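You operate a simulated robot arm through the tools that you are given. There is no shell and no other tool.

The job below is to be done with a simulated robot arm. You get a single attempt, and the scene is never put back.

## Task
Swap the work lamp's flat grey battery for the blue one and light it.
Fine: switch off first; the flat battery goes on the battery board. Set down upright: what you pick out.
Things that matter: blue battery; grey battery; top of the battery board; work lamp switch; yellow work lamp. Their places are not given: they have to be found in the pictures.

Only the result counts: the job must be done as asked and must still hold three seconds after the hand-in. Knocking over, shifting, dropping, spilling or breaking anything else fails it.

## Robot
A 7-joint arm with a fingered hand, fixed in place. Base frame: the origin is at the foot of the arm, x ahead of it, y to its left, z up. Lengths are in m, angles in degrees, forces in N, time in s.
Its first joint turns from -166.0 to 166.0 degrees. Payload 3.7 kg.
Tool frame: the origin (TCP) lies between the finger pads and is the grasp point; the fingertips stand 0.025 m ahead of it; z points along the fingers, y is the line along which they close. The gripper opens to 0.088 m. The gripper's body begins 0.029 m behind the TCP. The gripper is a hand of 5 fingers: y runs from the thumb to the fingers, the wrist lies at [-0.013, -0.106, -0.174] in the tool frame, and closing takes about 1.5 s.
Orientation is that of the tool frame in the base frame, as [roll, pitch, yaw] about the fixed x, y, z axes, in that order (R = Rz(yaw) Ry(pitch) Rx(roll)). With the fingers straight down and the wrist toward the robot, the tool's x, y and z point along [0, 1, 0], [1, 0, 0] and [0, 0, -1] of the base frame.

## Interface
- The arm moves only by the tool step_arm. Its argument "commands" is a list of rows, each an object of numbers (a shift or turn left out is 0, a gripper value left out holds the last): "x", "y", "z": the shift along the tool's x, y, z in m; "rx", "ry", "rz": the turn, a rotation vector about the tool's x, y, z in degrees. In form: [{"x": .., "y": .., "z": .., "rx": .., "ry": .., "rz": ..}, ...]. A call has 1 to 20 rows; each row shifts and turns the commanded pose from where the row before left it, along the tool's axes as they then stand. "jaw" is the finger opening in m, from 0 to 0.088, set as the call begins (left out, the last holds). Rows are played at 5 a second. More than 0.05 m and 8.6 degrees between two rows, or a gripper value outside its range, and nothing of the call is played. Where a pose cannot be reached the arm comes as near as it can. A force on the tool above 40 N (or 10 N above the force at the start of the call, whichever is more), or a blocked arm, ends the call early, and 0.2 s more pass. Each finger travels about 0.108 m/s and halts on what it meets, pressing with about 21 N; the grip force reading is that of the motor and also rises with nothing between the fingers. The clock runs only during rows and for 0.2 s after the last one: add rows that do not move to give the fingers time. It gives the time, the measured TCP pose, the force on the tool (base axes), the opening and the grip force at its end, in the units of the frame above (readings bear some noise), with the torque about the TCP (base axes, N m) and any sound that the robot's microphone picked up, and new pictures: "pictures" is both (left out), scene, wrist or none.
- Cameras (640 x 400 px; columns grow to the right, rows downward): "scene" is fixed at [0.4063, -0.5111, 1.4485]; the picture's right is [0.81, -0.59, 0.00], its down [-0.24, -0.33, -0.91] and it looks along [0.54, 0.74, -0.41] (base axes); focal length 285 px, centre (320, 200). "wrist" rides on the gripper at [0.059, -0.079, -0.105] in the tool frame; the picture's right is [-0.73, 0.32, -0.61], its down [-0.62, -0.68, 0.38] and it looks along [-0.29, 0.66, 0.70] (tool axes); focal length 234 px, centre (320, 200).
- finger_targets(index, middle, ring, little, thumb_bend, thumb_turn): sets how far each is bent, from 0 (flat) to 1 (curled in); at 0.3 the hand is open as for a grip, at 0.7 the pads meet at the TCP. One left out holds its place. A second passes; each finger stops where it meets its share of the squeeze, and holds until it gets a number again. A gripper value or a shape takes the hand back. It gives what a move gives, with no picture; readings hold the bend of each and the force on index, middle, ring, little, thumb and palm. thumb_turn goes from beside the hand (0) to across from the fingers (1), as for a grip.
- grasp_type(shape): the hand has 5 fingers and takes this shape, open, in about a second: jaw (thumb against the fingers, like two jaws); tri (thumb and two fingers); tip (a fingertip pinch); poke (one finger out to press); point (the index stretched); flat (the hand flat); cup (the hand cupped); fist (a fist). The gripper value then closes the fingers along that shape, each until it touches; the sizes above hold for jaw. It gives what a move gives, with no picture.
- locate(camera, pixels): for up to 12 pixels [column, row] of the newest picture of that camera ("zoom" is the newest enlarged one), the place [x, y, z] in the base frame of the surface seen there, good to about 0.002 m, but the place of the scene camera against the robot may be out by one fixed shift of up to 0.025 m in any direction. The clock stands still meanwhile.
- close_up(camera, box): a new picture of the part [left, top, right, bottom] of that camera's present view, enlarged. The clock stands still meanwhile.
- finish_job(): hands the job in; it is judged then, once.

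Leave the gripper open and the arm clear of the work at the hand-in unless told otherwise.

The tools are called by a JSON object that holds its "op" and its "data". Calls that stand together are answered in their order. step_arm: Moves the arm, as the interface text tells. Its arguments: {"type":"object","properties":{"commands":{"type":"array"},"jaw":{"type":"number"},"pictures":{"type":"string","enum":["both","scene","wrist","none"]}},"required":["commands"]} The other tools are called the same way: grasp_type (shape) gives the hand a shape; finger_targets (index, middle, ring, little, thumb_bend, thumb_turn) moves the fingers one by one; locate (camera, pixels) gives the place of the surface under pixels of a picture; close_up (camera, box) takes an enlarged picture of a part of a camera's view; finish_job () hands the job in.

At the start:

```text
t: 0.0
tcp_pos: [0.5659, -0.1617, 1.3682]
tcp_rot: [-180.0, -0.1, 90.0]
force: [0.2, 0.2, -0.1]
moment: [0.0, -0.02, -0.02]
width: 0.0875
grasp_force: 0.1
shape: jaw
bend: [0.3, 0.3, 0.3, 0.3, 0.3, 0.98]
finger forces: [0.0, 0.0, 0.0, 0.0, 0.1, 0.0]
```

scene: 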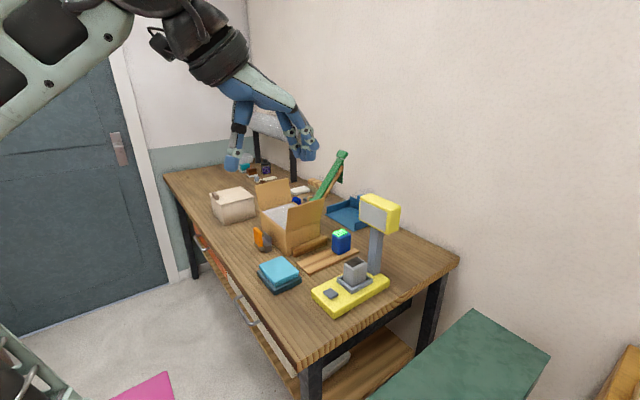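
wrist: 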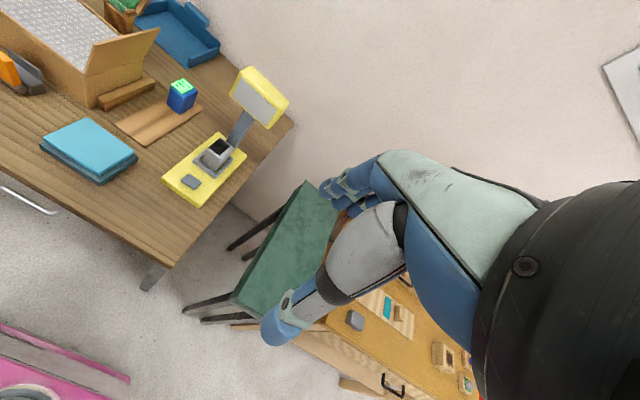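

I see a wooden workbench with a yellow lamp (base around scene pixel (350,290)), a grey battery in its socket near (355,272), and a blue battery at (341,242) on a wooden board. I'll take enlarged pictures first to see the details.

{"op": "close_up", "data": {"camera": "scene", "box": [240, 180, 440, 320]}}

{"op": "close_up", "data": {"camera": "wrist", "box": [90, 50, 300, 220]}}

```text
2.86 times, centred on (340, 250) of scene
```

zoom: 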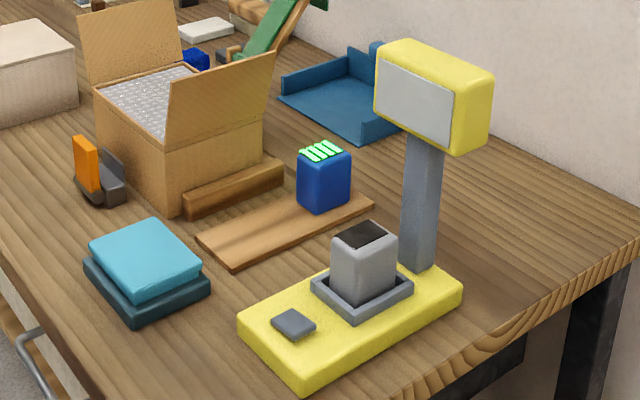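

```text
2.35 times, centred on (195, 135) of wrist
```

zoom: 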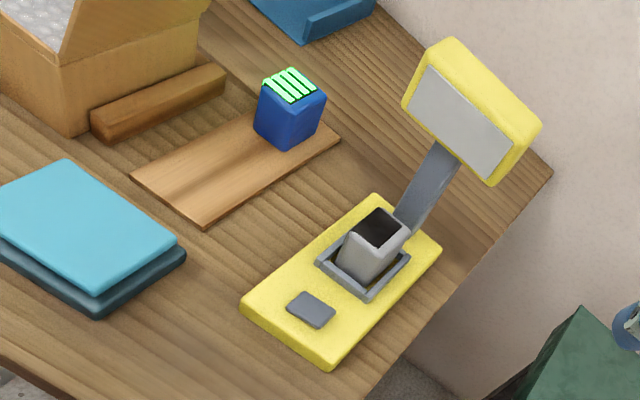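

The lamp has a switch (small grey pad), a socket with a grey battery, and a head on a post at the back. The battery board is the thin board with the blue battery at its far end. I'll locate key points with the wrist zoom picture, which isn't subject to the scene camera shift.

{"op": "locate", "data": {"camera": "zoom", "pixels": [[310, 308], [380, 228], [290, 84], [287, 140], [205, 222], [135, 176], [262, 110], [338, 140], [330, 362], [243, 305], [374, 197], [440, 246]]}}

{"op": "locate", "data": {"camera": "scene", "pixels": [[331, 294], [356, 263], [341, 234], [335, 309], [312, 292], [388, 278], [380, 215], [376, 250], [320, 262], [302, 262], [280, 265], [310, 150]]}}

```text
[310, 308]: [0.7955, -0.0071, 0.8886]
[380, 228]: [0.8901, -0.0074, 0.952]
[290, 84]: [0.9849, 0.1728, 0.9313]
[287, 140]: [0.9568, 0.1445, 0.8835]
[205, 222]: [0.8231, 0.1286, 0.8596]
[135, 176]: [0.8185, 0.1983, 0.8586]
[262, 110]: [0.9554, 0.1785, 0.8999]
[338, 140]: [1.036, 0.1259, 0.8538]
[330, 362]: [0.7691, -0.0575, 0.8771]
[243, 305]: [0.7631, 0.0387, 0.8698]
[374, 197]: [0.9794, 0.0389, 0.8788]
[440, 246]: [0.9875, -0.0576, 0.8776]
```

```text
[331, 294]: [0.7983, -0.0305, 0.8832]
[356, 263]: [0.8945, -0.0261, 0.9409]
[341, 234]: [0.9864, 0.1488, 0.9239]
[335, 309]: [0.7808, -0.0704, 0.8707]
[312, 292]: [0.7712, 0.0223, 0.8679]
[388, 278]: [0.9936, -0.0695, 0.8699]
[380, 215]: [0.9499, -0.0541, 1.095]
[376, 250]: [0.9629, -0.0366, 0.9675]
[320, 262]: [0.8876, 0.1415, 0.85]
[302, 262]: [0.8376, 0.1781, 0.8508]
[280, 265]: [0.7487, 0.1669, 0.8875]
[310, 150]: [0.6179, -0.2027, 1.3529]
```

Comparing both cameras, the scene camera's fixed shift is about (0, +0.023, +0.006). Next I'll zoom in more on the switch and on the batteries to see their state and orientation.

{"op": "close_up", "data": {"camera": "scene", "box": [305, 225, 400, 315]}}

{"op": "close_up", "data": {"camera": "wrist", "box": [155, 65, 295, 210]}}

{"op": "close_up", "data": {"camera": "wrist", "box": [240, 130, 480, 350]}}

```text
4.44 times, centred on (352, 270) of scene
```

zoom: 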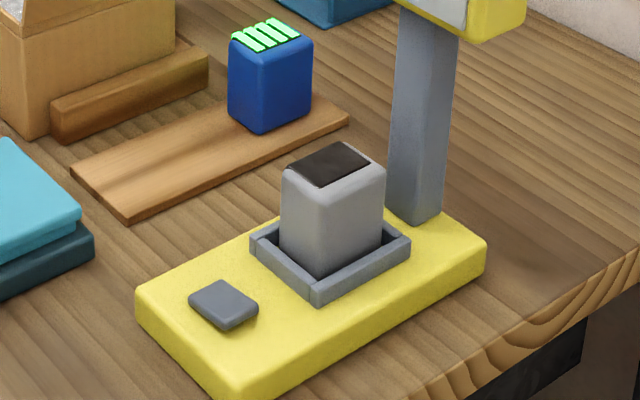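

```text
2.76 times, centred on (225, 138) of wrist
```

zoom: 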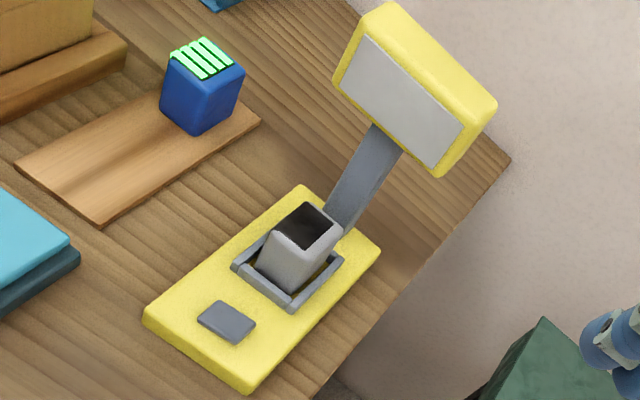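

```text
1.82 times, centred on (360, 240) of wrist
```

zoom: 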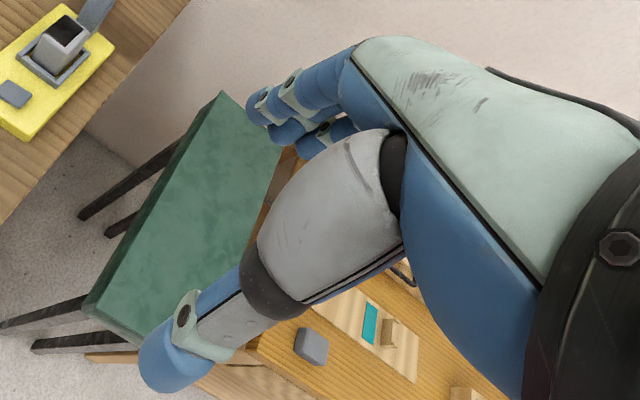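

The switch is a small grey pad lying flat at the lamp base front, and the battery stands in a shallow square frame. I'll move the hand closer (still high above everything) so the wrist camera gets a better view.

{"op": "step_arm", "data": {"commands": [{"x": 0.0224, "y": 0.0188, "z": 0.0336}, {"x": 0.0224, "y": 0.0188, "z": 0.0336}, {"x": 0.0224, "y": 0.0188, "z": 0.0336}, {"x": 0.0224, "y": 0.0188, "z": 0.0336}, {"x": 0.0224, "y": 0.0188, "z": 0.0336}, {}]}}

```text
t: 1.4
tcp_pos: [0.6587, -0.049, 1.2012]
tcp_rot: [179.9, -0.1, 90.0]
force: [0.2, -1.1, -0.6]
moment: [0.0, 0.02, -0.02]
width: 0.0879
grasp_force: 0.0
shape: jaw
bend: [0.3, 0.3, 0.3, 0.3, 0.3, 0.98]
finger forces: [0.0, 0.1, 0.0, 0.1, 0.0, 0.0]
```

scene: 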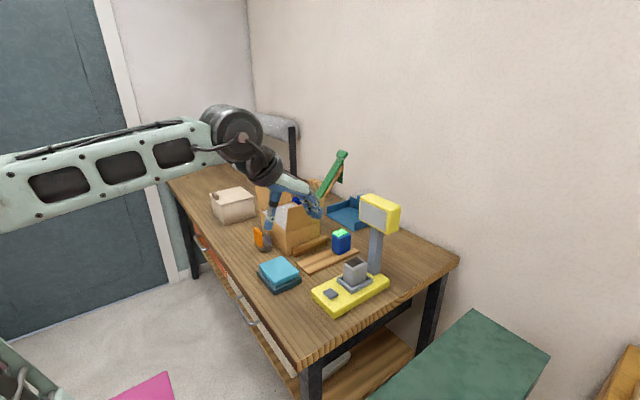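
wrist: 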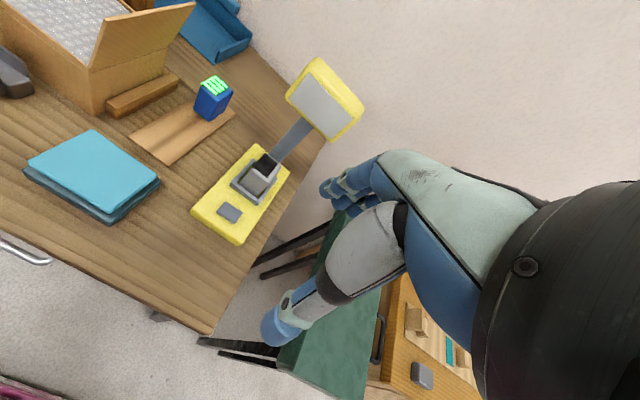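

The lamp now sits around wrist pixel (240,190). I'll zoom in and locate its features.

{"op": "close_up", "data": {"camera": "wrist", "box": [180, 140, 300, 245]}}

```text
3.81 times, centred on (240, 192) of wrist
```

zoom: 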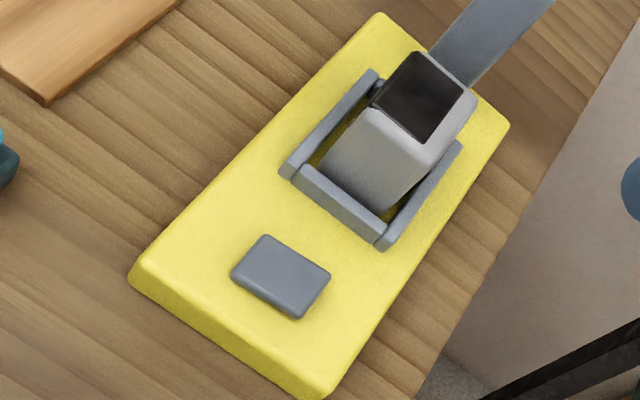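

{"op": "locate", "data": {"camera": "zoom", "pixels": [[280, 275], [262, 240], [322, 272], [425, 97], [376, 108], [412, 56], [470, 97], [428, 148], [340, 205], [330, 125], [425, 185], [365, 80]]}}

{"op": "locate", "data": {"camera": "wrist", "pixels": [[318, 100], [300, 85], [330, 120], [318, 62], [362, 100], [340, 142], [290, 95], [290, 143], [214, 85], [222, 108], [196, 101], [230, 98]]}}

```text
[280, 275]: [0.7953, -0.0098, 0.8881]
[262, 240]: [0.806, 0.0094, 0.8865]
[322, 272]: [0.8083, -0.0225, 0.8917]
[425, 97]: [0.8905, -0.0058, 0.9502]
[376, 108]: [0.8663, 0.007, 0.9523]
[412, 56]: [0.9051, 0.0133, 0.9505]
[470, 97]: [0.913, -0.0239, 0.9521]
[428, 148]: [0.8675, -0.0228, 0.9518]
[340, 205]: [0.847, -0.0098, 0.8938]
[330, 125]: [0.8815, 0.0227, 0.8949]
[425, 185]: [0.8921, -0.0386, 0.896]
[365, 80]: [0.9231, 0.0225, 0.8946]
```

```text
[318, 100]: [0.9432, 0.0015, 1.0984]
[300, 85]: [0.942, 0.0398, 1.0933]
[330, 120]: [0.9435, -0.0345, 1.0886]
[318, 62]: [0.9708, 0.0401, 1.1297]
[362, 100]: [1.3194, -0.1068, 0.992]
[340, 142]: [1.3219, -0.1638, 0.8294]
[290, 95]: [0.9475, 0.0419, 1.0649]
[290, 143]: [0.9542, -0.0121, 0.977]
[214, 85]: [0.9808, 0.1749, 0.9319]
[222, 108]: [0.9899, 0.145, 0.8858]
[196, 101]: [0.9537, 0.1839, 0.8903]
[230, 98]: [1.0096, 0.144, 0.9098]
```

Key places found: switch centre ≈ (0.795,−0.008,0.888), grey battery top centre ≈ (0.890,−0.006,0.951), socket rim z≈0.895, post front x≈0.954, head front x≈0.943 above z≈1.06, blue battery ≈ (0.98,0.17). Now I look at the hand and at the switch's tilt in more detail.

{"op": "close_up", "data": {"camera": "scene", "box": [210, 120, 370, 260]}}

{"op": "close_up", "data": {"camera": "wrist", "box": [215, 195, 247, 227]}}

```text
2.86 times, centred on (290, 190) of scene
```

zoom: 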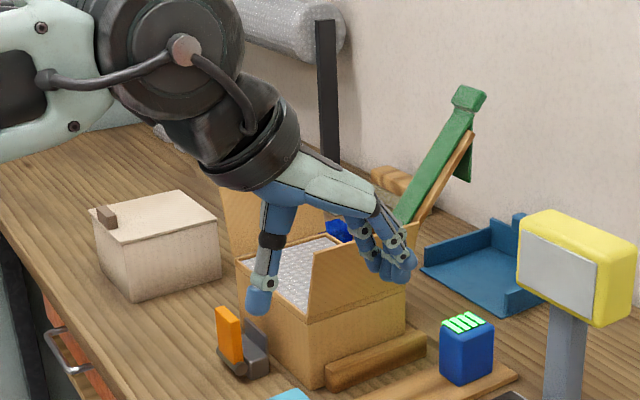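

```text
12.50 times, centred on (231, 211) of wrist
```

zoom: 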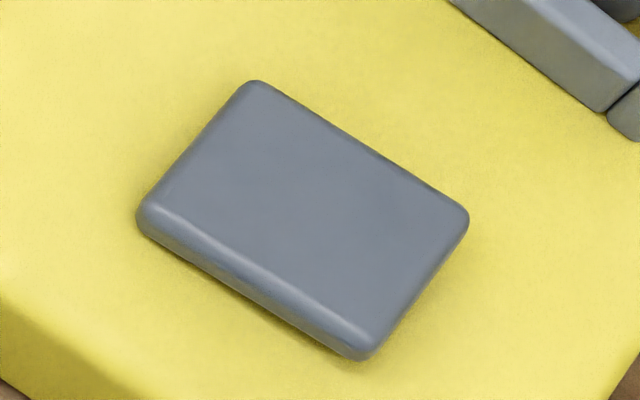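

{"op": "locate", "data": {"camera": "zoom", "pixels": [[255, 110], [440, 215], [170, 205], [350, 325], [300, 210], [345, 160], [260, 270], [210, 155], [395, 270], [100, 100], [500, 330], [290, 350]]}}

```text
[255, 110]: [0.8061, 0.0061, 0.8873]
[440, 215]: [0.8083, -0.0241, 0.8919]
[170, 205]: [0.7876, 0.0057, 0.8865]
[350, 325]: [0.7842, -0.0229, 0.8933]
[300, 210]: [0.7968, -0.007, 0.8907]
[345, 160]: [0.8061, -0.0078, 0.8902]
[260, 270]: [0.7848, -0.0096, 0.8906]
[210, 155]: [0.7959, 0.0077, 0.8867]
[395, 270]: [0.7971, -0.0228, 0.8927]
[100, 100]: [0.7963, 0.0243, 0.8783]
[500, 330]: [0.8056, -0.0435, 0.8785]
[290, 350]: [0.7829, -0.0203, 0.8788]
```

The switch is a rocker tilted about the x axis: its −y end is high (z≈0.893) and its +y end low (z≈0.887). So pressing the −y end should flip it. I'll shape the hand to poke while high up and look for where the fingertip is.

{"op": "grasp_type", "data": {"shape": "poke"}}

{"op": "close_up", "data": {"camera": "wrist", "box": [180, 100, 500, 300]}}

{"op": "close_up", "data": {"camera": "scene", "box": [250, 150, 350, 250]}}

```text
t: 2.3
tcp_pos: [0.6578, -0.0504, 1.2019]
tcp_rot: [180.0, 0.0, 90.0]
force: [0.6, 0.1, -1.1]
moment: [0.01, 0.0, -0.04]
width: 0.0
grasp_force: 0.1
shape: poke
bend: [0.7, 0.7, 0.99, 0.99, 1.0, 1.0]
finger forces: [0.0, 0.0, 0.0, 0.0, 0.1, 0.1]
```

```text
2.00 times, centred on (340, 200) of wrist
```

zoom: 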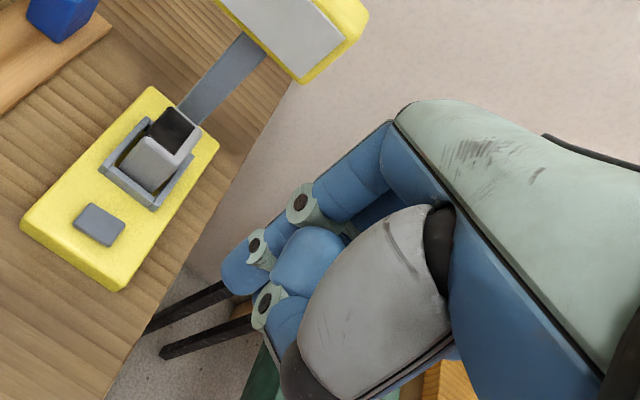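

```text
4.00 times, centred on (300, 200) of scene
```

zoom: 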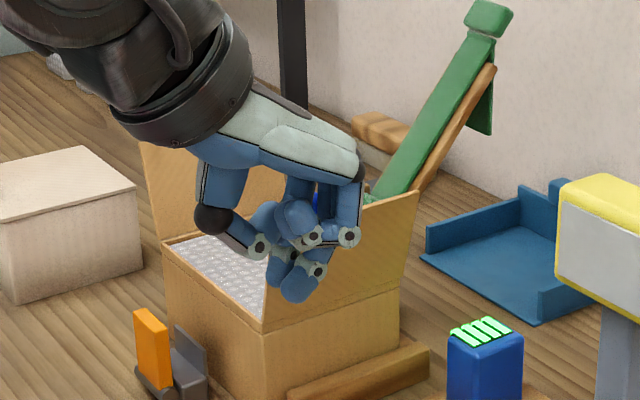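

In poke shape index and middle both stand at bend 0.7. I want just the index out, so I'll curl the middle finger too and look again to find the index tip.

{"op": "finger_targets", "data": {"index": 0.65, "middle": 1.0, "ring": 1.0, "little": 1.0, "thumb_bend": 1.0, "thumb_turn": 1.0}}

{"op": "close_up", "data": {"camera": "scene", "box": [270, 170, 350, 240]}}

{"op": "close_up", "data": {"camera": "wrist", "box": [260, 160, 400, 290]}}

```text
t: 3.3
tcp_pos: [0.6578, -0.0507, 1.2013]
tcp_rot: [-180.0, 0.0, 89.9]
force: [-0.4, 0.5, -0.3]
moment: [0.0, -0.02, -0.05]
width: 0.017
grasp_force: 0.1
shape: fingers
bend: [0.36, 1.0, 1.0, 1.0, 1.0, 1.0]
finger forces: [0.0, 0.0, 0.0, 0.0, 0.1, 0.0]
```

```text
5.71 times, centred on (310, 205) of scene
```

zoom: 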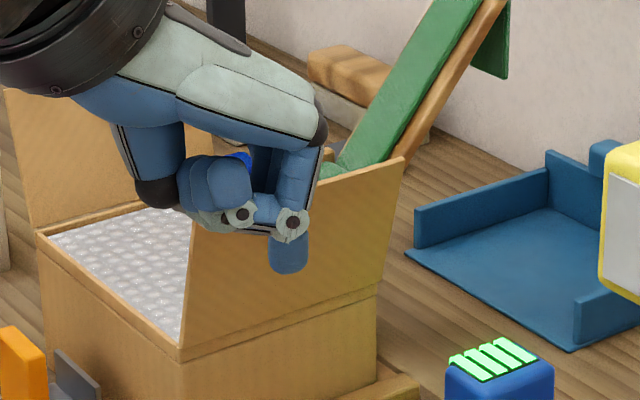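

```text
3.08 times, centred on (330, 225) of wrist
```

zoom: 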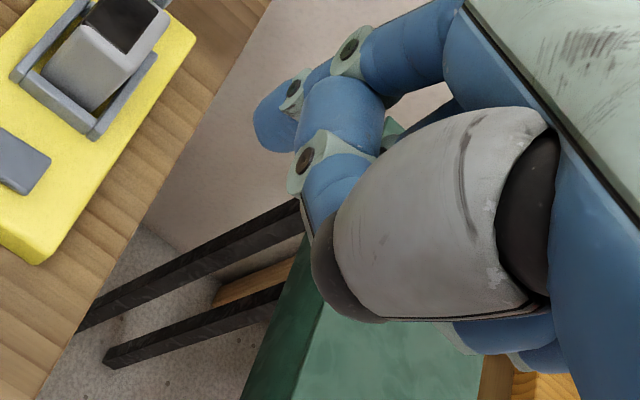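

The index reads 0.36 rather than 0.65, so it looks hindered by the thumb. The index is the finger on the tool +x side. I'll swing the thumb aside and set the index again.

{"op": "finger_targets", "data": {"index": 0.7, "thumb_turn": 0.0, "thumb_bend": 0.6}}

{"op": "close_up", "data": {"camera": "scene", "box": [270, 170, 350, 240]}}

{"op": "close_up", "data": {"camera": "wrist", "box": [240, 140, 420, 290]}}

```text
t: 4.3
tcp_pos: [0.657, -0.0492, 1.2007]
tcp_rot: [-180.0, 0.0, 90.0]
force: [-0.3, -0.3, -0.2]
moment: [0.01, -0.01, 0.01]
width: 0.0807
grasp_force: 0.0
shape: fingers
bend: [0.7, 1.0, 1.0, 1.0, 0.6, 0.0]
finger forces: [0.1, 0.1, 0.0, 0.1, 0.1, 0.1]
```

```text
5.71 times, centred on (310, 205) of scene
```

zoom: 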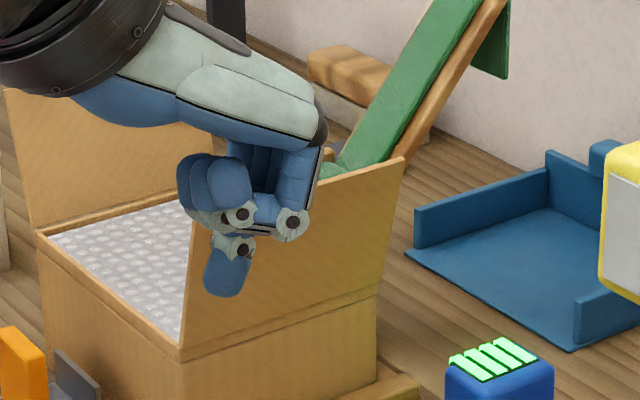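

```text
2.67 times, centred on (330, 215) of wrist
```

zoom: 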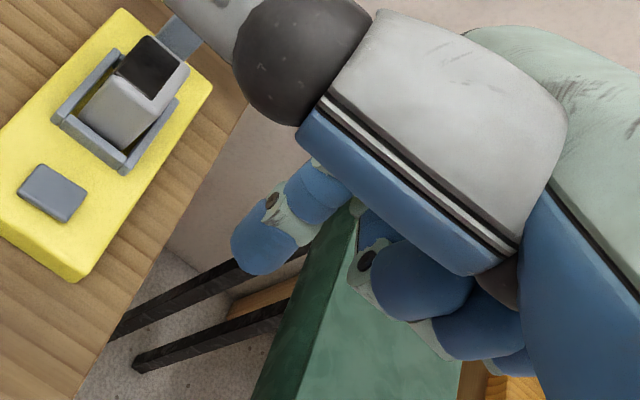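

Now only the index sticks out, with its tip near zoom pixel (242,258). I'll locate the tip.

{"op": "locate", "data": {"camera": "zoom", "pixels": [[238, 255], [245, 265], [255, 245], [235, 240], [268, 262], [262, 225], [290, 255], [280, 35], [300, 100], [240, 60]]}}

{"op": "locate", "data": {"camera": "scene", "pixels": [[309, 221], [308, 219], [311, 217], [312, 213], [306, 220], [310, 207]]}}

```text
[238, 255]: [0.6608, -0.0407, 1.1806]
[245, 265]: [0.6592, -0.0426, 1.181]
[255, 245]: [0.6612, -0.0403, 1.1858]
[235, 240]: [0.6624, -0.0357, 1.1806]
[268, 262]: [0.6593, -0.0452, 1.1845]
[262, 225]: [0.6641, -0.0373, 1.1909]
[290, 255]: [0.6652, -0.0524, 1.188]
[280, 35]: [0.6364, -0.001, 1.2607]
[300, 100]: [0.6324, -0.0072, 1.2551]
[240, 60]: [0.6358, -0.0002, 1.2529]
```

```text
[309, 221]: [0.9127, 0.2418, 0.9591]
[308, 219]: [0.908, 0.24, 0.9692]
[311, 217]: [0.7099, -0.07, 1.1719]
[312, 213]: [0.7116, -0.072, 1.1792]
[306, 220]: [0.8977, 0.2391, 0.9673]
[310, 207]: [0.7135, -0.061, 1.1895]
```

{"op": "close_up", "data": {"camera": "scene", "box": [280, 190, 330, 230]}}

```text
10.00 times, centred on (305, 210) of scene
```

zoom: 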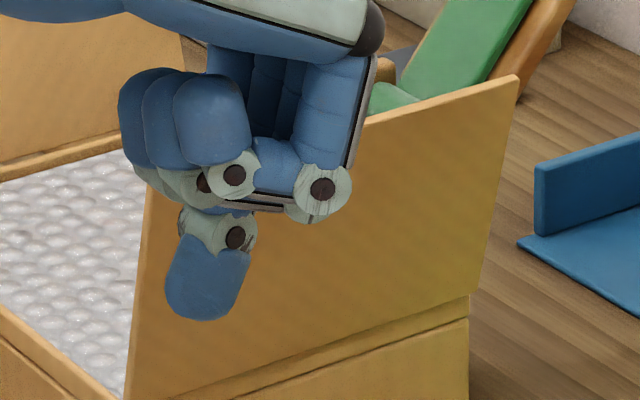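

{"op": "locate", "data": {"camera": "zoom", "pixels": [[200, 312], [180, 285], [225, 300], [205, 275], [240, 265], [235, 237], [322, 188], [230, 205], [200, 220], [210, 318]]}}

```text
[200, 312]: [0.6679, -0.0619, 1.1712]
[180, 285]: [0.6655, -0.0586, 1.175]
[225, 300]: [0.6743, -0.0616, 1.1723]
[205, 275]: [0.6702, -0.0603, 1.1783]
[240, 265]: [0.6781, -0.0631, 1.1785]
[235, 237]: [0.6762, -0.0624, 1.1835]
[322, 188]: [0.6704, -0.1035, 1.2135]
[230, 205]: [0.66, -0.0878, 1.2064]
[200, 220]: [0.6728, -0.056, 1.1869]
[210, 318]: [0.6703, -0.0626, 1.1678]
```

The index tip sits about 25 mm ahead of the TCP, as described. For both pressing and gripping, a hand turned 90° (tool x along base +x, wrist on the +y side) will keep clear of the lamp head and post. I go back to the poke shape, then turn the hand by +90° about tool z while still high up.

{"op": "grasp_type", "data": {"shape": "poke"}}

{"op": "step_arm", "data": {"commands": [{"rz": 8.2}, {"rz": 8.2}, {"rz": 8.2}, {"rz": 8.2}, {"rz": 8.2}, {"rz": 8.2}, {"rz": 8.2}, {"rz": 8.2}, {"rz": 8.2}, {"rz": 8.2}, {"rz": 8.0}, {}, {}]}}

```text
t: 5.2
tcp_pos: [0.6573, -0.0501, 1.1987]
tcp_rot: [180.0, 0.0, 90.1]
force: [0.7, -0.6, 0.2]
moment: [0.01, -0.02, 0.0]
width: 0.0001
grasp_force: 0.1
shape: poke
bend: [0.7, 0.7, 0.99, 0.99, 1.0, 1.0]
finger forces: [0.1, 0.0, 0.1, 0.0, 0.1, 0.1]
```

```text
t: 8.0
tcp_pos: [0.6576, -0.0493, 1.2007]
tcp_rot: [-180.0, -0.1, 0.0]
force: [-0.2, 0.1, -0.2]
moment: [0.0, 0.03, -0.02]
width: 0.0
grasp_force: 0.2
shape: poke
bend: [0.7, 0.7, 0.99, 0.99, 1.0, 1.0]
finger forces: [0.1, 0.0, 0.1, 0.1, 0.1, 0.0]
```

scene: 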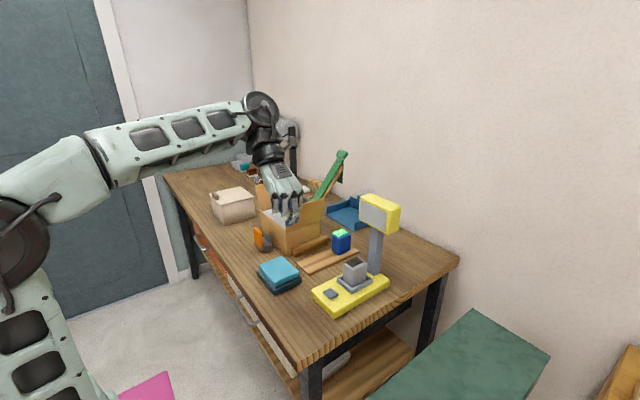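
wrist: 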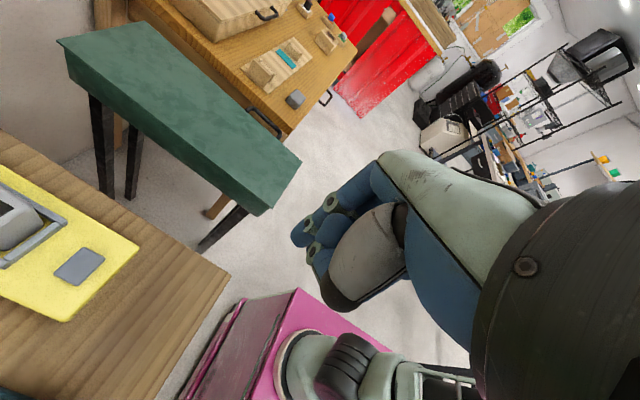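

The turn worked: rot is [180, 0, 0]. I'll look at the fingertips in both cameras before moving above the switch.

{"op": "close_up", "data": {"camera": "scene", "box": [255, 165, 325, 235]}}

{"op": "close_up", "data": {"camera": "wrist", "box": [270, 160, 390, 280]}}

```text
5.71 times, centred on (290, 200) of scene
```

zoom: 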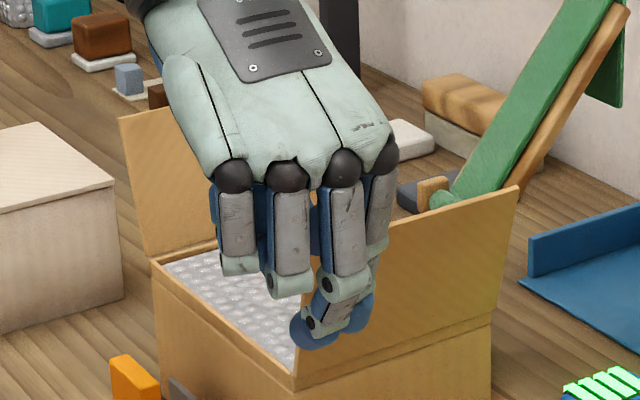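

```text
3.33 times, centred on (330, 220) of wrist
```

zoom: 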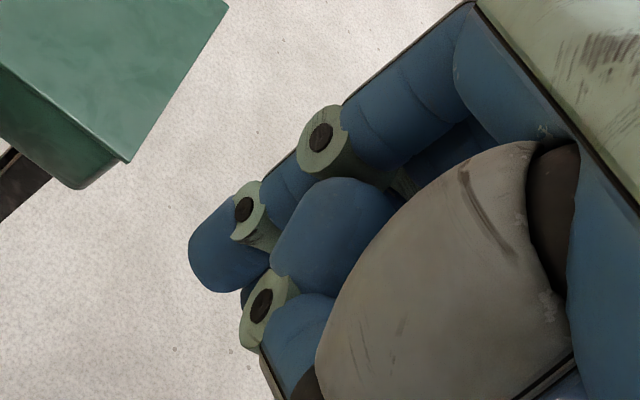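

{"op": "locate", "data": {"camera": "zoom", "pixels": [[215, 288], [195, 250], [225, 250], [240, 285], [265, 262], [248, 298], [255, 330], [320, 210], [400, 330]]}}

{"op": "locate", "data": {"camera": "scene", "pixels": [[289, 224], [293, 223], [296, 219], [298, 217], [290, 221], [283, 216], [275, 211]]}}

```text
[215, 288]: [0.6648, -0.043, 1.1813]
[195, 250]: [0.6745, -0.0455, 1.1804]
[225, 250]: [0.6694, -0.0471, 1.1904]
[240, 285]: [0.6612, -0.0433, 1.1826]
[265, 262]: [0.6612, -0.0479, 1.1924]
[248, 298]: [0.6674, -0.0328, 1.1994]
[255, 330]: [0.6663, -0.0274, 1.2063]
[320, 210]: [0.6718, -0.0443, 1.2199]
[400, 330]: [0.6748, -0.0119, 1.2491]
```

```text
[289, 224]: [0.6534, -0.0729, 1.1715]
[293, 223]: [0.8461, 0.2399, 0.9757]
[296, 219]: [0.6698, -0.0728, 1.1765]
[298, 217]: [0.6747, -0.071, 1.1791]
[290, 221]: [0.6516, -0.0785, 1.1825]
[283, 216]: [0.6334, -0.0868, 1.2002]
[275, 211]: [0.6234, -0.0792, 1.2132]
```

Index tip is at tool x≈+0.010 and middle at ≈−0.010, both around tool y≈0, with tip bottoms ≈25 mm below the TCP. Next I hover above the rocker's high end: TCP to about (0.796, −0.021, 0.945).

{"op": "step_arm", "data": {"commands": [{"x": 0.0198, "y": -0.004, "z": 0.0365}, {"x": 0.0198, "y": -0.004, "z": 0.0365}, {"x": 0.0198, "y": -0.004, "z": 0.0365}, {"x": 0.0198, "y": -0.004, "z": 0.0365}, {"x": 0.0198, "y": -0.004, "z": 0.0365}, {"x": 0.0198, "y": -0.004, "z": 0.0365}, {"x": 0.0196, "y": -0.0043, "z": 0.0367}, {}, {}]}}

{"op": "close_up", "data": {"camera": "scene", "box": [290, 220, 400, 320]}}

{"op": "close_up", "data": {"camera": "wrist", "box": [200, 140, 400, 300]}}

```text
t: 10.0
tcp_pos: [0.7952, -0.0205, 0.9445]
tcp_rot: [180.0, 0.0, 0.0]
force: [0.0, 0.7, 0.7]
moment: [0.02, 0.0, -0.02]
width: 0.0
grasp_force: 0.1
shape: poke
bend: [0.7, 0.7, 0.99, 0.99, 1.0, 1.0]
finger forces: [0.0, 0.1, 0.0, 0.1, 0.0, 0.0]
```

scene: 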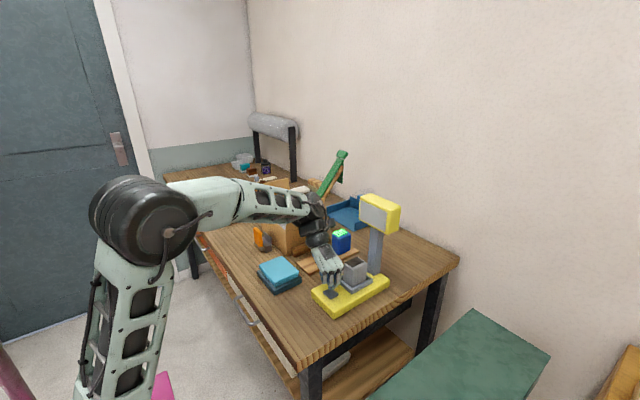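
wrist: 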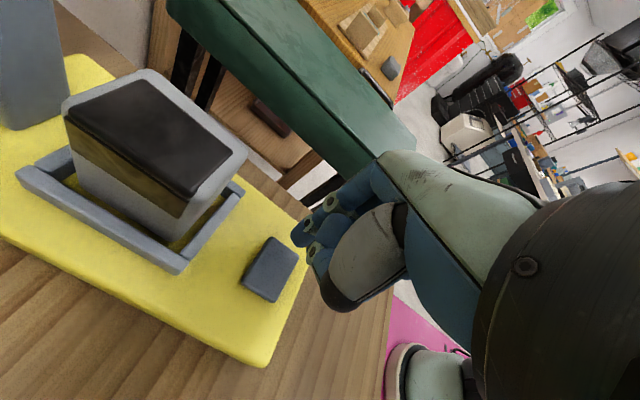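

```text
4.00 times, centred on (345, 270) of scene
```

zoom: 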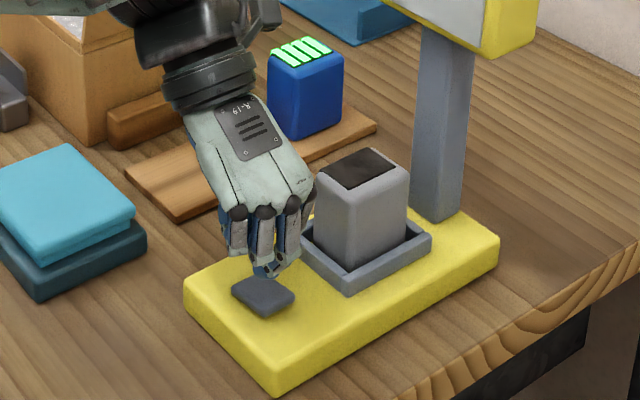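

```text
2.50 times, centred on (300, 220) of wrist
```

zoom: 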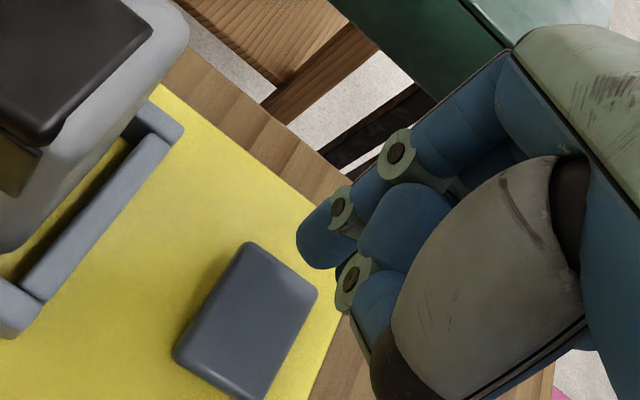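

The fingertips hover over the rocker. I'll check the rocker and tip positions once more from this near view.

{"op": "locate", "data": {"camera": "zoom", "pixels": [[250, 255], [308, 295], [245, 380], [185, 350], [245, 320], [280, 275], [215, 365], [320, 265], [300, 245], [340, 262]]}}

{"op": "locate", "data": {"camera": "wrist", "pixels": [[100, 90], [200, 170], [140, 150], [75, 105], [150, 80], [235, 150], [185, 205], [60, 200], [180, 260], [225, 200], [35, 175], [25, 60]]}}

```text
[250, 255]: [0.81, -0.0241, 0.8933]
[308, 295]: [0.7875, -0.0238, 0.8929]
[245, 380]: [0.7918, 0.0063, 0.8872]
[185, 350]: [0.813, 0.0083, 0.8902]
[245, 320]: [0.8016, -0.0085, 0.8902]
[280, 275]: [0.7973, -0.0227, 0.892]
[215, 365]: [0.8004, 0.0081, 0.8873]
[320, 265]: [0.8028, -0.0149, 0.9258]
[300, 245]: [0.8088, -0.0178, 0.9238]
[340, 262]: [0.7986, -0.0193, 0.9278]
```

```text
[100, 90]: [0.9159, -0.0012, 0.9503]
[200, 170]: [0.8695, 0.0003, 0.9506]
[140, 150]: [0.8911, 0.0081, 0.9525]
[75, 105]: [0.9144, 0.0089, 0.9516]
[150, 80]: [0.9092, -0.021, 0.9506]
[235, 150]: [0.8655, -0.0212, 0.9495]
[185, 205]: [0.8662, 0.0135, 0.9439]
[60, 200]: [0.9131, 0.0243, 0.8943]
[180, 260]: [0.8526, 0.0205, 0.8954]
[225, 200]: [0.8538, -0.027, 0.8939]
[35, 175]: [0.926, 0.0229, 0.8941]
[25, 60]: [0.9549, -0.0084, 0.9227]
```

The rocker's −y end at y≈−0.024 is high (0.893); the tips are above y≈−0.02. I press down slowly: first to just above contact, then 2 mm steps.

{"op": "step_arm", "data": {"commands": [{"z": 0.006}, {"z": 0.006}, {"z": 0.006}, {"z": 0.005}, {"z": 0.002}, {"z": 0.002}, {"z": 0.002}, {}]}}

```text
t: 11.8
tcp_pos: [0.7972, -0.0203, 0.9157]
tcp_rot: [180.0, 0.0, 0.0]
force: [1.0, 0.4, -0.5]
moment: [-0.02, -0.01, 0.03]
width: 0.0
grasp_force: 0.1
shape: poke
bend: [0.7, 0.7, 0.99, 0.99, 1.0, 1.0]
finger forces: [0.0, 0.0, 0.0, 0.0, 0.1, 0.0]
```

scene: 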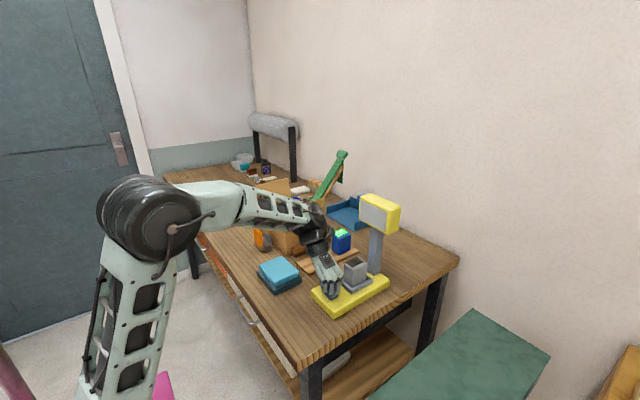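
wrist: 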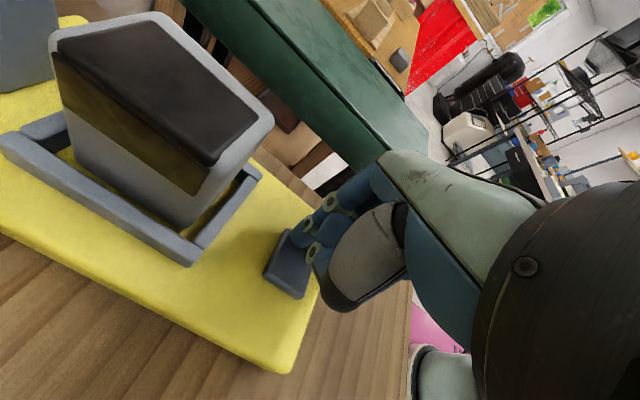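

No contact force yet at TCP z 0.9157. I continue down in 1.5–2 mm steps.

{"op": "step_arm", "data": {"commands": [{"z": 0.002}, {"z": 0.002}, {}], "pictures": "wrist"}}

{"op": "close_up", "data": {"camera": "wrist", "box": [240, 170, 360, 310]}}

```text
t: 12.6
tcp_pos: [0.7967, -0.0222, 0.9145]
tcp_rot: [-180.0, -0.2, -0.1]
force: [3.4, -11.5, 31.0]
moment: [-0.17, 0.26, 0.12]
width: 0.0002
grasp_force: 0.1
shape: poke
bend: [0.7, 0.7, 0.99, 0.99, 1.0, 1.0]
finger forces: [0.2, 32.6, 0.0, 0.1, 0.0, 0.1]
```

wrist: 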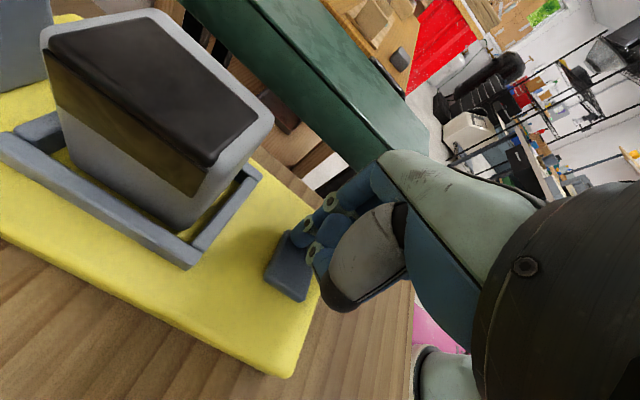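

```text
2.86 times, centred on (300, 240) of wrist
```

zoom: 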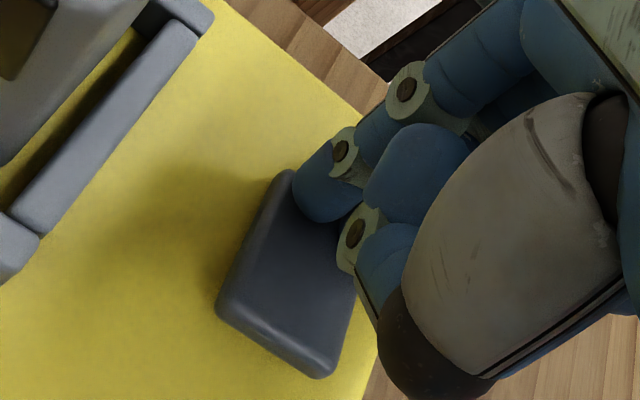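

The middle finger now reads 32.6 N. I check whether the rocker has tipped by locating its visible surface.

{"op": "locate", "data": {"camera": "zoom", "pixels": [[235, 300], [310, 360], [280, 290], [280, 200], [265, 325], [330, 300], [285, 185], [320, 215], [300, 320]]}}

{"op": "close_up", "data": {"camera": "scene", "box": [300, 255, 360, 315]}}

```text
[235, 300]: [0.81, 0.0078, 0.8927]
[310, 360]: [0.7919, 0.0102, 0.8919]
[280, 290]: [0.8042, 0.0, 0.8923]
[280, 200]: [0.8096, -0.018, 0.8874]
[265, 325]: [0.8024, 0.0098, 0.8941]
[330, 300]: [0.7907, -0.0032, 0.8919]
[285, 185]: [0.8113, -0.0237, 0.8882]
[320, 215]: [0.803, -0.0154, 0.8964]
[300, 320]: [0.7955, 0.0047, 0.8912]
```

```text
6.67 times, centred on (330, 285) of scene
```

zoom: 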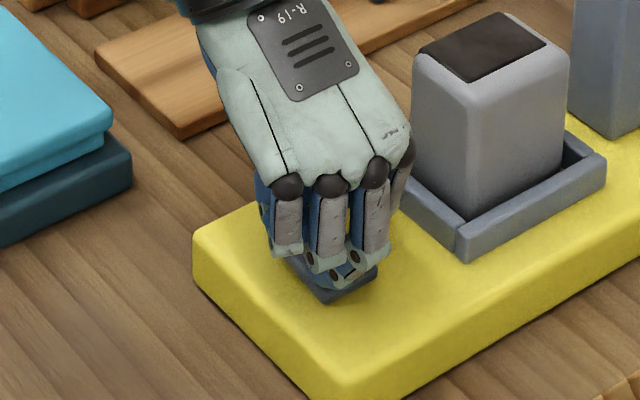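

The rocker flipped: now the +y end is high (≈0.893) and the −y end low (≈0.888). The switch has been thrown. I lift straight up.

{"op": "step_arm", "data": {"commands": [{"z": -0.01}, {"z": -0.03}, {"z": -0.04}, {"z": -0.04}, {"z": -0.04}, {}]}}

{"op": "close_up", "data": {"camera": "wrist", "box": [0, 60, 320, 300]}}

```text
t: 14.0
tcp_pos: [0.7964, -0.0226, 1.0723]
tcp_rot: [-180.0, 0.0, 0.0]
force: [0.4, 0.2, -0.5]
moment: [0.02, 0.01, -0.01]
width: 0.0
grasp_force: 0.0
shape: poke
bend: [0.7, 0.7, 0.99, 0.99, 1.0, 1.0]
finger forces: [0.0, 0.1, 0.1, 0.0, 0.0, 0.0]
```

scene: 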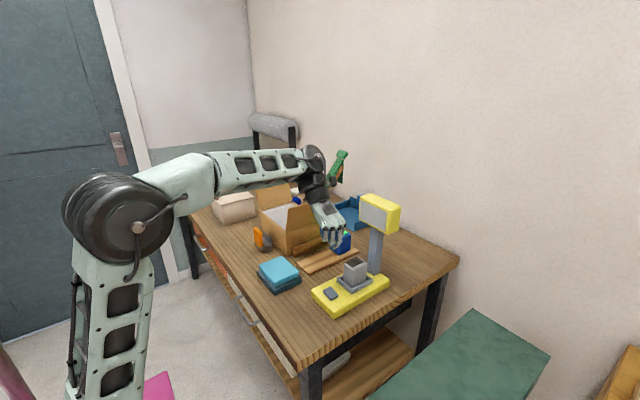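
wrist: 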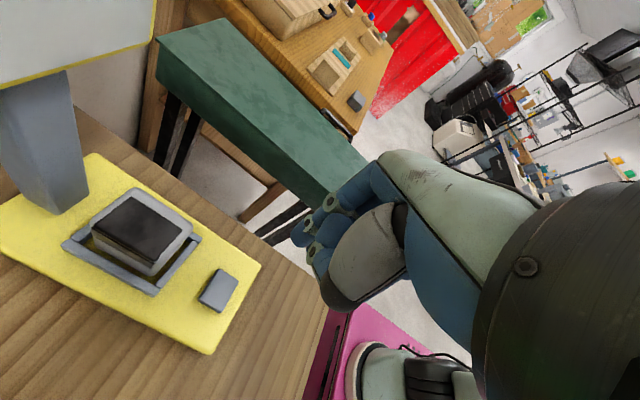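

```text
1.67 times, centred on (160, 180) of wrist
```

zoom: 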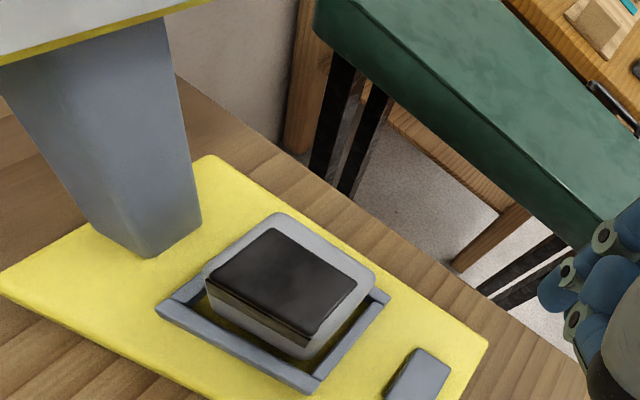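

The lamp's switch looks flipped. Now I take a close picture of the grey battery and socket to measure their size and orientation.

{"op": "close_up", "data": {"camera": "wrist", "box": [50, 170, 230, 310]}}

```text
2.86 times, centred on (140, 240) of wrist
```

zoom: 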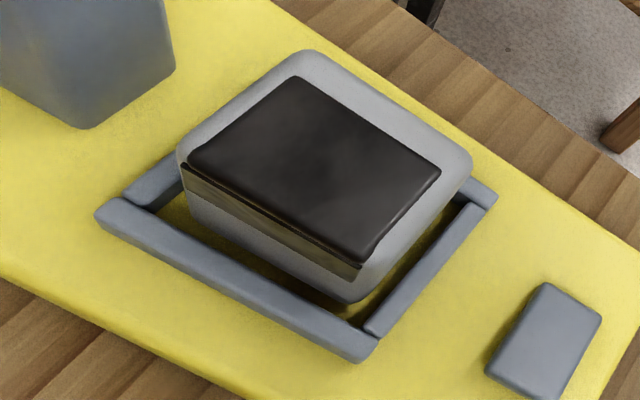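

{"op": "locate", "data": {"camera": "zoom", "pixels": [[312, 58], [465, 165], [185, 160], [365, 250], [240, 105], [400, 105], [425, 225], [270, 215], [280, 280], [420, 275], [155, 185], [240, 300]]}}

{"op": "locate", "data": {"camera": "wrist", "pixels": [[160, 265], [150, 268], [125, 255], [165, 262], [110, 235], [80, 240], [150, 285], [182, 250], [213, 232], [100, 225]]}}

```text
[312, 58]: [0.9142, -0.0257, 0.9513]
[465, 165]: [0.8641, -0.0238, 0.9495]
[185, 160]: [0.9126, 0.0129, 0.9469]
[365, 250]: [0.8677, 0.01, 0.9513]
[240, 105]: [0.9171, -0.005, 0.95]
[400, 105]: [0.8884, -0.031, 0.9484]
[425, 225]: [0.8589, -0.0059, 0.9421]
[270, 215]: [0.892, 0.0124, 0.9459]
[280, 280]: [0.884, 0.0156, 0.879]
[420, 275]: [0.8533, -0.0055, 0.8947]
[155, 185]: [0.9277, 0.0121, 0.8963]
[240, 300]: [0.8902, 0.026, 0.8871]
```

```text
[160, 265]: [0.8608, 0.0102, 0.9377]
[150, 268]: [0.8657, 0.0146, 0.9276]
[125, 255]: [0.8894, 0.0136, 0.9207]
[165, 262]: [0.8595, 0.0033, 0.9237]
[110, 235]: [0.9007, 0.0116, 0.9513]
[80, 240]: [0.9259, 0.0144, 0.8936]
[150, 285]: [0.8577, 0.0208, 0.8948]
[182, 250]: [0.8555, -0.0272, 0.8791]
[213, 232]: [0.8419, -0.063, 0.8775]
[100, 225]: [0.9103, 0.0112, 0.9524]
```

The grey battery is about 58 mm (x) × 45 mm (y) × 73 mm, centred at ≈(0.889,−0.009), top z≈0.952; the socket inside is about 71 × 54 mm with its rim at 0.895. Now I check surroundings of the board (box flap, wooden block, blue battery) for clearance.

{"op": "close_up", "data": {"camera": "scene", "box": [250, 180, 370, 280]}}

```text
4.00 times, centred on (310, 230) of scene
```

zoom: 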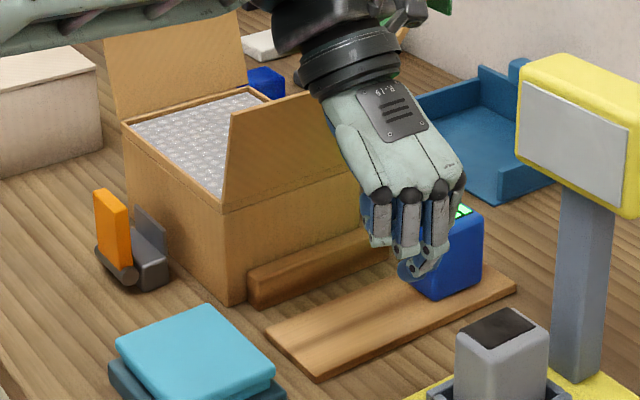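

{"op": "locate", "data": {"camera": "zoom", "pixels": [[230, 170], [235, 115], [320, 95], [225, 205], [255, 275], [350, 250], [385, 250], [270, 330], [318, 375], [510, 285], [470, 270], [440, 290]]}}

```text
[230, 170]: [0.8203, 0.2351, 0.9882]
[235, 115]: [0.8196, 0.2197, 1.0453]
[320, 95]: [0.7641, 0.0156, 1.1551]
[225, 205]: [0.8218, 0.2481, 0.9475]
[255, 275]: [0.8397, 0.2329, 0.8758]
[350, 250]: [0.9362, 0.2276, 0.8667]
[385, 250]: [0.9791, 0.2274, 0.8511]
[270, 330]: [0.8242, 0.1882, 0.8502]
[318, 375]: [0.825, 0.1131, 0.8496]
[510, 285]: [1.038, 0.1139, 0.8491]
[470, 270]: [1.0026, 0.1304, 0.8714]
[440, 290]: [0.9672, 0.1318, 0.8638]
```

The box's front flap leans toward −y (top edge about y≈0.235, z≈1.05), so the hand should reach the board with the wrist toward the robot. The blue battery seems aligned like the grey one (long side along x). I'll use the standard wrist-toward-robot orientation for everything: I open the hand to jaw, turn back −90° about tool z while rising 3 cm, then measure from there.

{"op": "grasp_type", "data": {"shape": "jaw"}}

{"op": "step_arm", "data": {"commands": [{"rz": -8.2, "z": -0.003}, {"rz": -8.2, "z": -0.003}, {"rz": -8.2, "z": -0.003}, {"rz": -8.2, "z": -0.003}, {"rz": -8.2, "z": -0.003}, {"rz": -8.2, "z": -0.003}, {"rz": -8.2, "z": -0.003}, {"rz": -8.2, "z": -0.003}, {"rz": -8.2, "z": -0.003}, {"rz": -8.2, "z": -0.003}, {"rz": -8.0}, {}, {}]}}

```text
t: 14.9
tcp_pos: [0.796, -0.0227, 1.0711]
tcp_rot: [179.9, 0.0, 0.0]
force: [0.3, 0.6, -0.2]
moment: [-0.01, 0.0, 0.0]
width: 0.0879
grasp_force: 0.1
shape: jaw
bend: [0.3, 0.3, 0.3, 0.3, 0.3, 0.98]
finger forces: [0.0, 0.0, 0.0, 0.0, 0.0, 0.0]
```

```text
t: 17.7
tcp_pos: [0.7977, -0.0219, 1.1028]
tcp_rot: [-180.0, 0.0, 90.0]
force: [0.2, 0.8, -0.1]
moment: [0.02, 0.02, 0.02]
width: 0.0878
grasp_force: 0.1
shape: jaw
bend: [0.3, 0.3, 0.3, 0.3, 0.3, 0.98]
finger forces: [0.1, 0.0, 0.1, 0.1, 0.1, 0.1]
```

scene: 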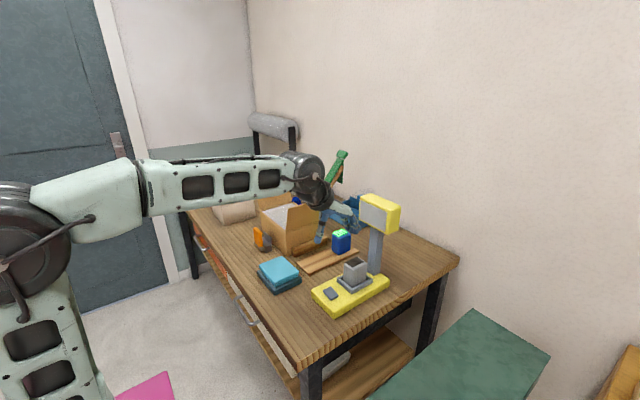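
wrist: 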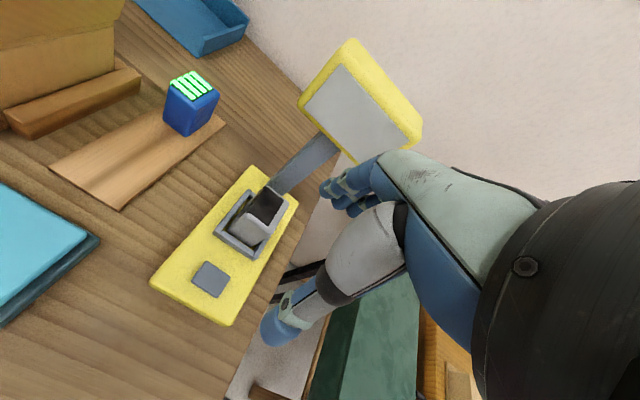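

I have a clear view now. I'll zoom on the blue battery and board.

{"op": "close_up", "data": {"camera": "wrist", "box": [110, 50, 250, 190]}}

```text
2.86 times, centred on (180, 120) of wrist
```

zoom: 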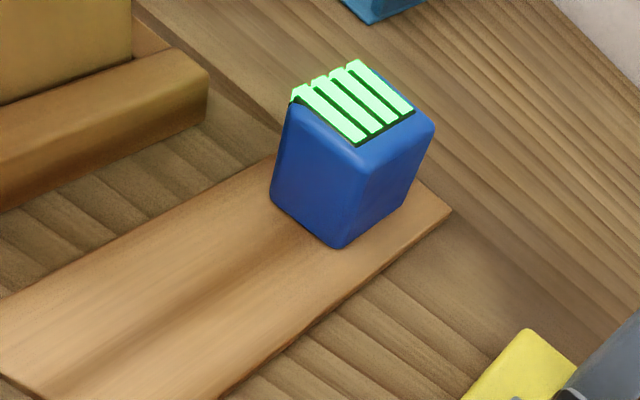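

{"op": "locate", "data": {"camera": "zoom", "pixels": [[285, 150], [310, 180], [335, 200], [375, 195], [400, 165], [420, 140], [352, 155], [405, 130], [360, 80], [315, 105], [280, 195], [340, 235]]}}

{"op": "locate", "data": {"camera": "wrist", "pixels": [[178, 85], [203, 80], [207, 95], [185, 100], [50, 165], [121, 209], [225, 122], [212, 116], [140, 65], [142, 88], [10, 135], [100, 40]]}}

```text
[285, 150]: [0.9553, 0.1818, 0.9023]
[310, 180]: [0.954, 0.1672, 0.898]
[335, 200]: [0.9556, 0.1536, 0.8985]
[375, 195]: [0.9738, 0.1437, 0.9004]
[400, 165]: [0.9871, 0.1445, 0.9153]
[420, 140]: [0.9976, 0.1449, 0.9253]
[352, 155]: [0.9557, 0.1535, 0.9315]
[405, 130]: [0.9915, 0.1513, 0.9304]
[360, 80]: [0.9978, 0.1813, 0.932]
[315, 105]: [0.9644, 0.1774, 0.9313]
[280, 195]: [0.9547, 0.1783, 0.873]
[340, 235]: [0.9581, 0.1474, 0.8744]
```

```text
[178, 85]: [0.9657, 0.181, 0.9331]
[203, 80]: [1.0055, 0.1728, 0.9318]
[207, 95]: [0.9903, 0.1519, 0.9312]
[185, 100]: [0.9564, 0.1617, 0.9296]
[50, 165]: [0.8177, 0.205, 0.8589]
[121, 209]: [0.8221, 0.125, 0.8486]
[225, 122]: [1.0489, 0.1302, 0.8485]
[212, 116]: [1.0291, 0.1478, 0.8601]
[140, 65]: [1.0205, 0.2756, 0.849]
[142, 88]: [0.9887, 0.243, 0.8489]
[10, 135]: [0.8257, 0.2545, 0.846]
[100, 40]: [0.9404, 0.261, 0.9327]
```

The blue battery's −x face is at x≈0.9545, −y face at y≈0.144, top z≈0.931: same alignment and size as the grey, with its centre at ≈(0.983,0.1665). Now I locate the open thumb and finger tips relative to the TCP.

{"op": "close_up", "data": {"camera": "wrist", "box": [240, 140, 420, 360]}}

```text
1.82 times, centred on (330, 250) of wrist
```

zoom: 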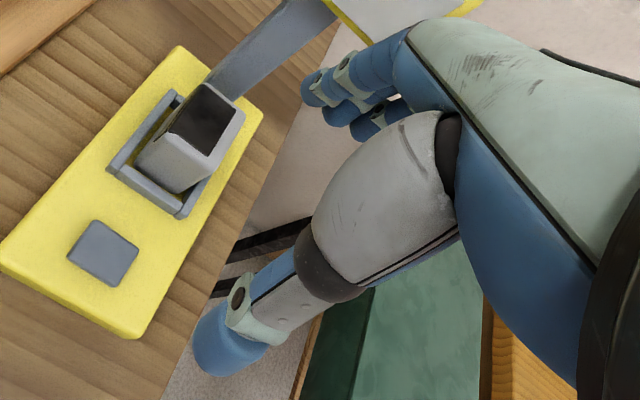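

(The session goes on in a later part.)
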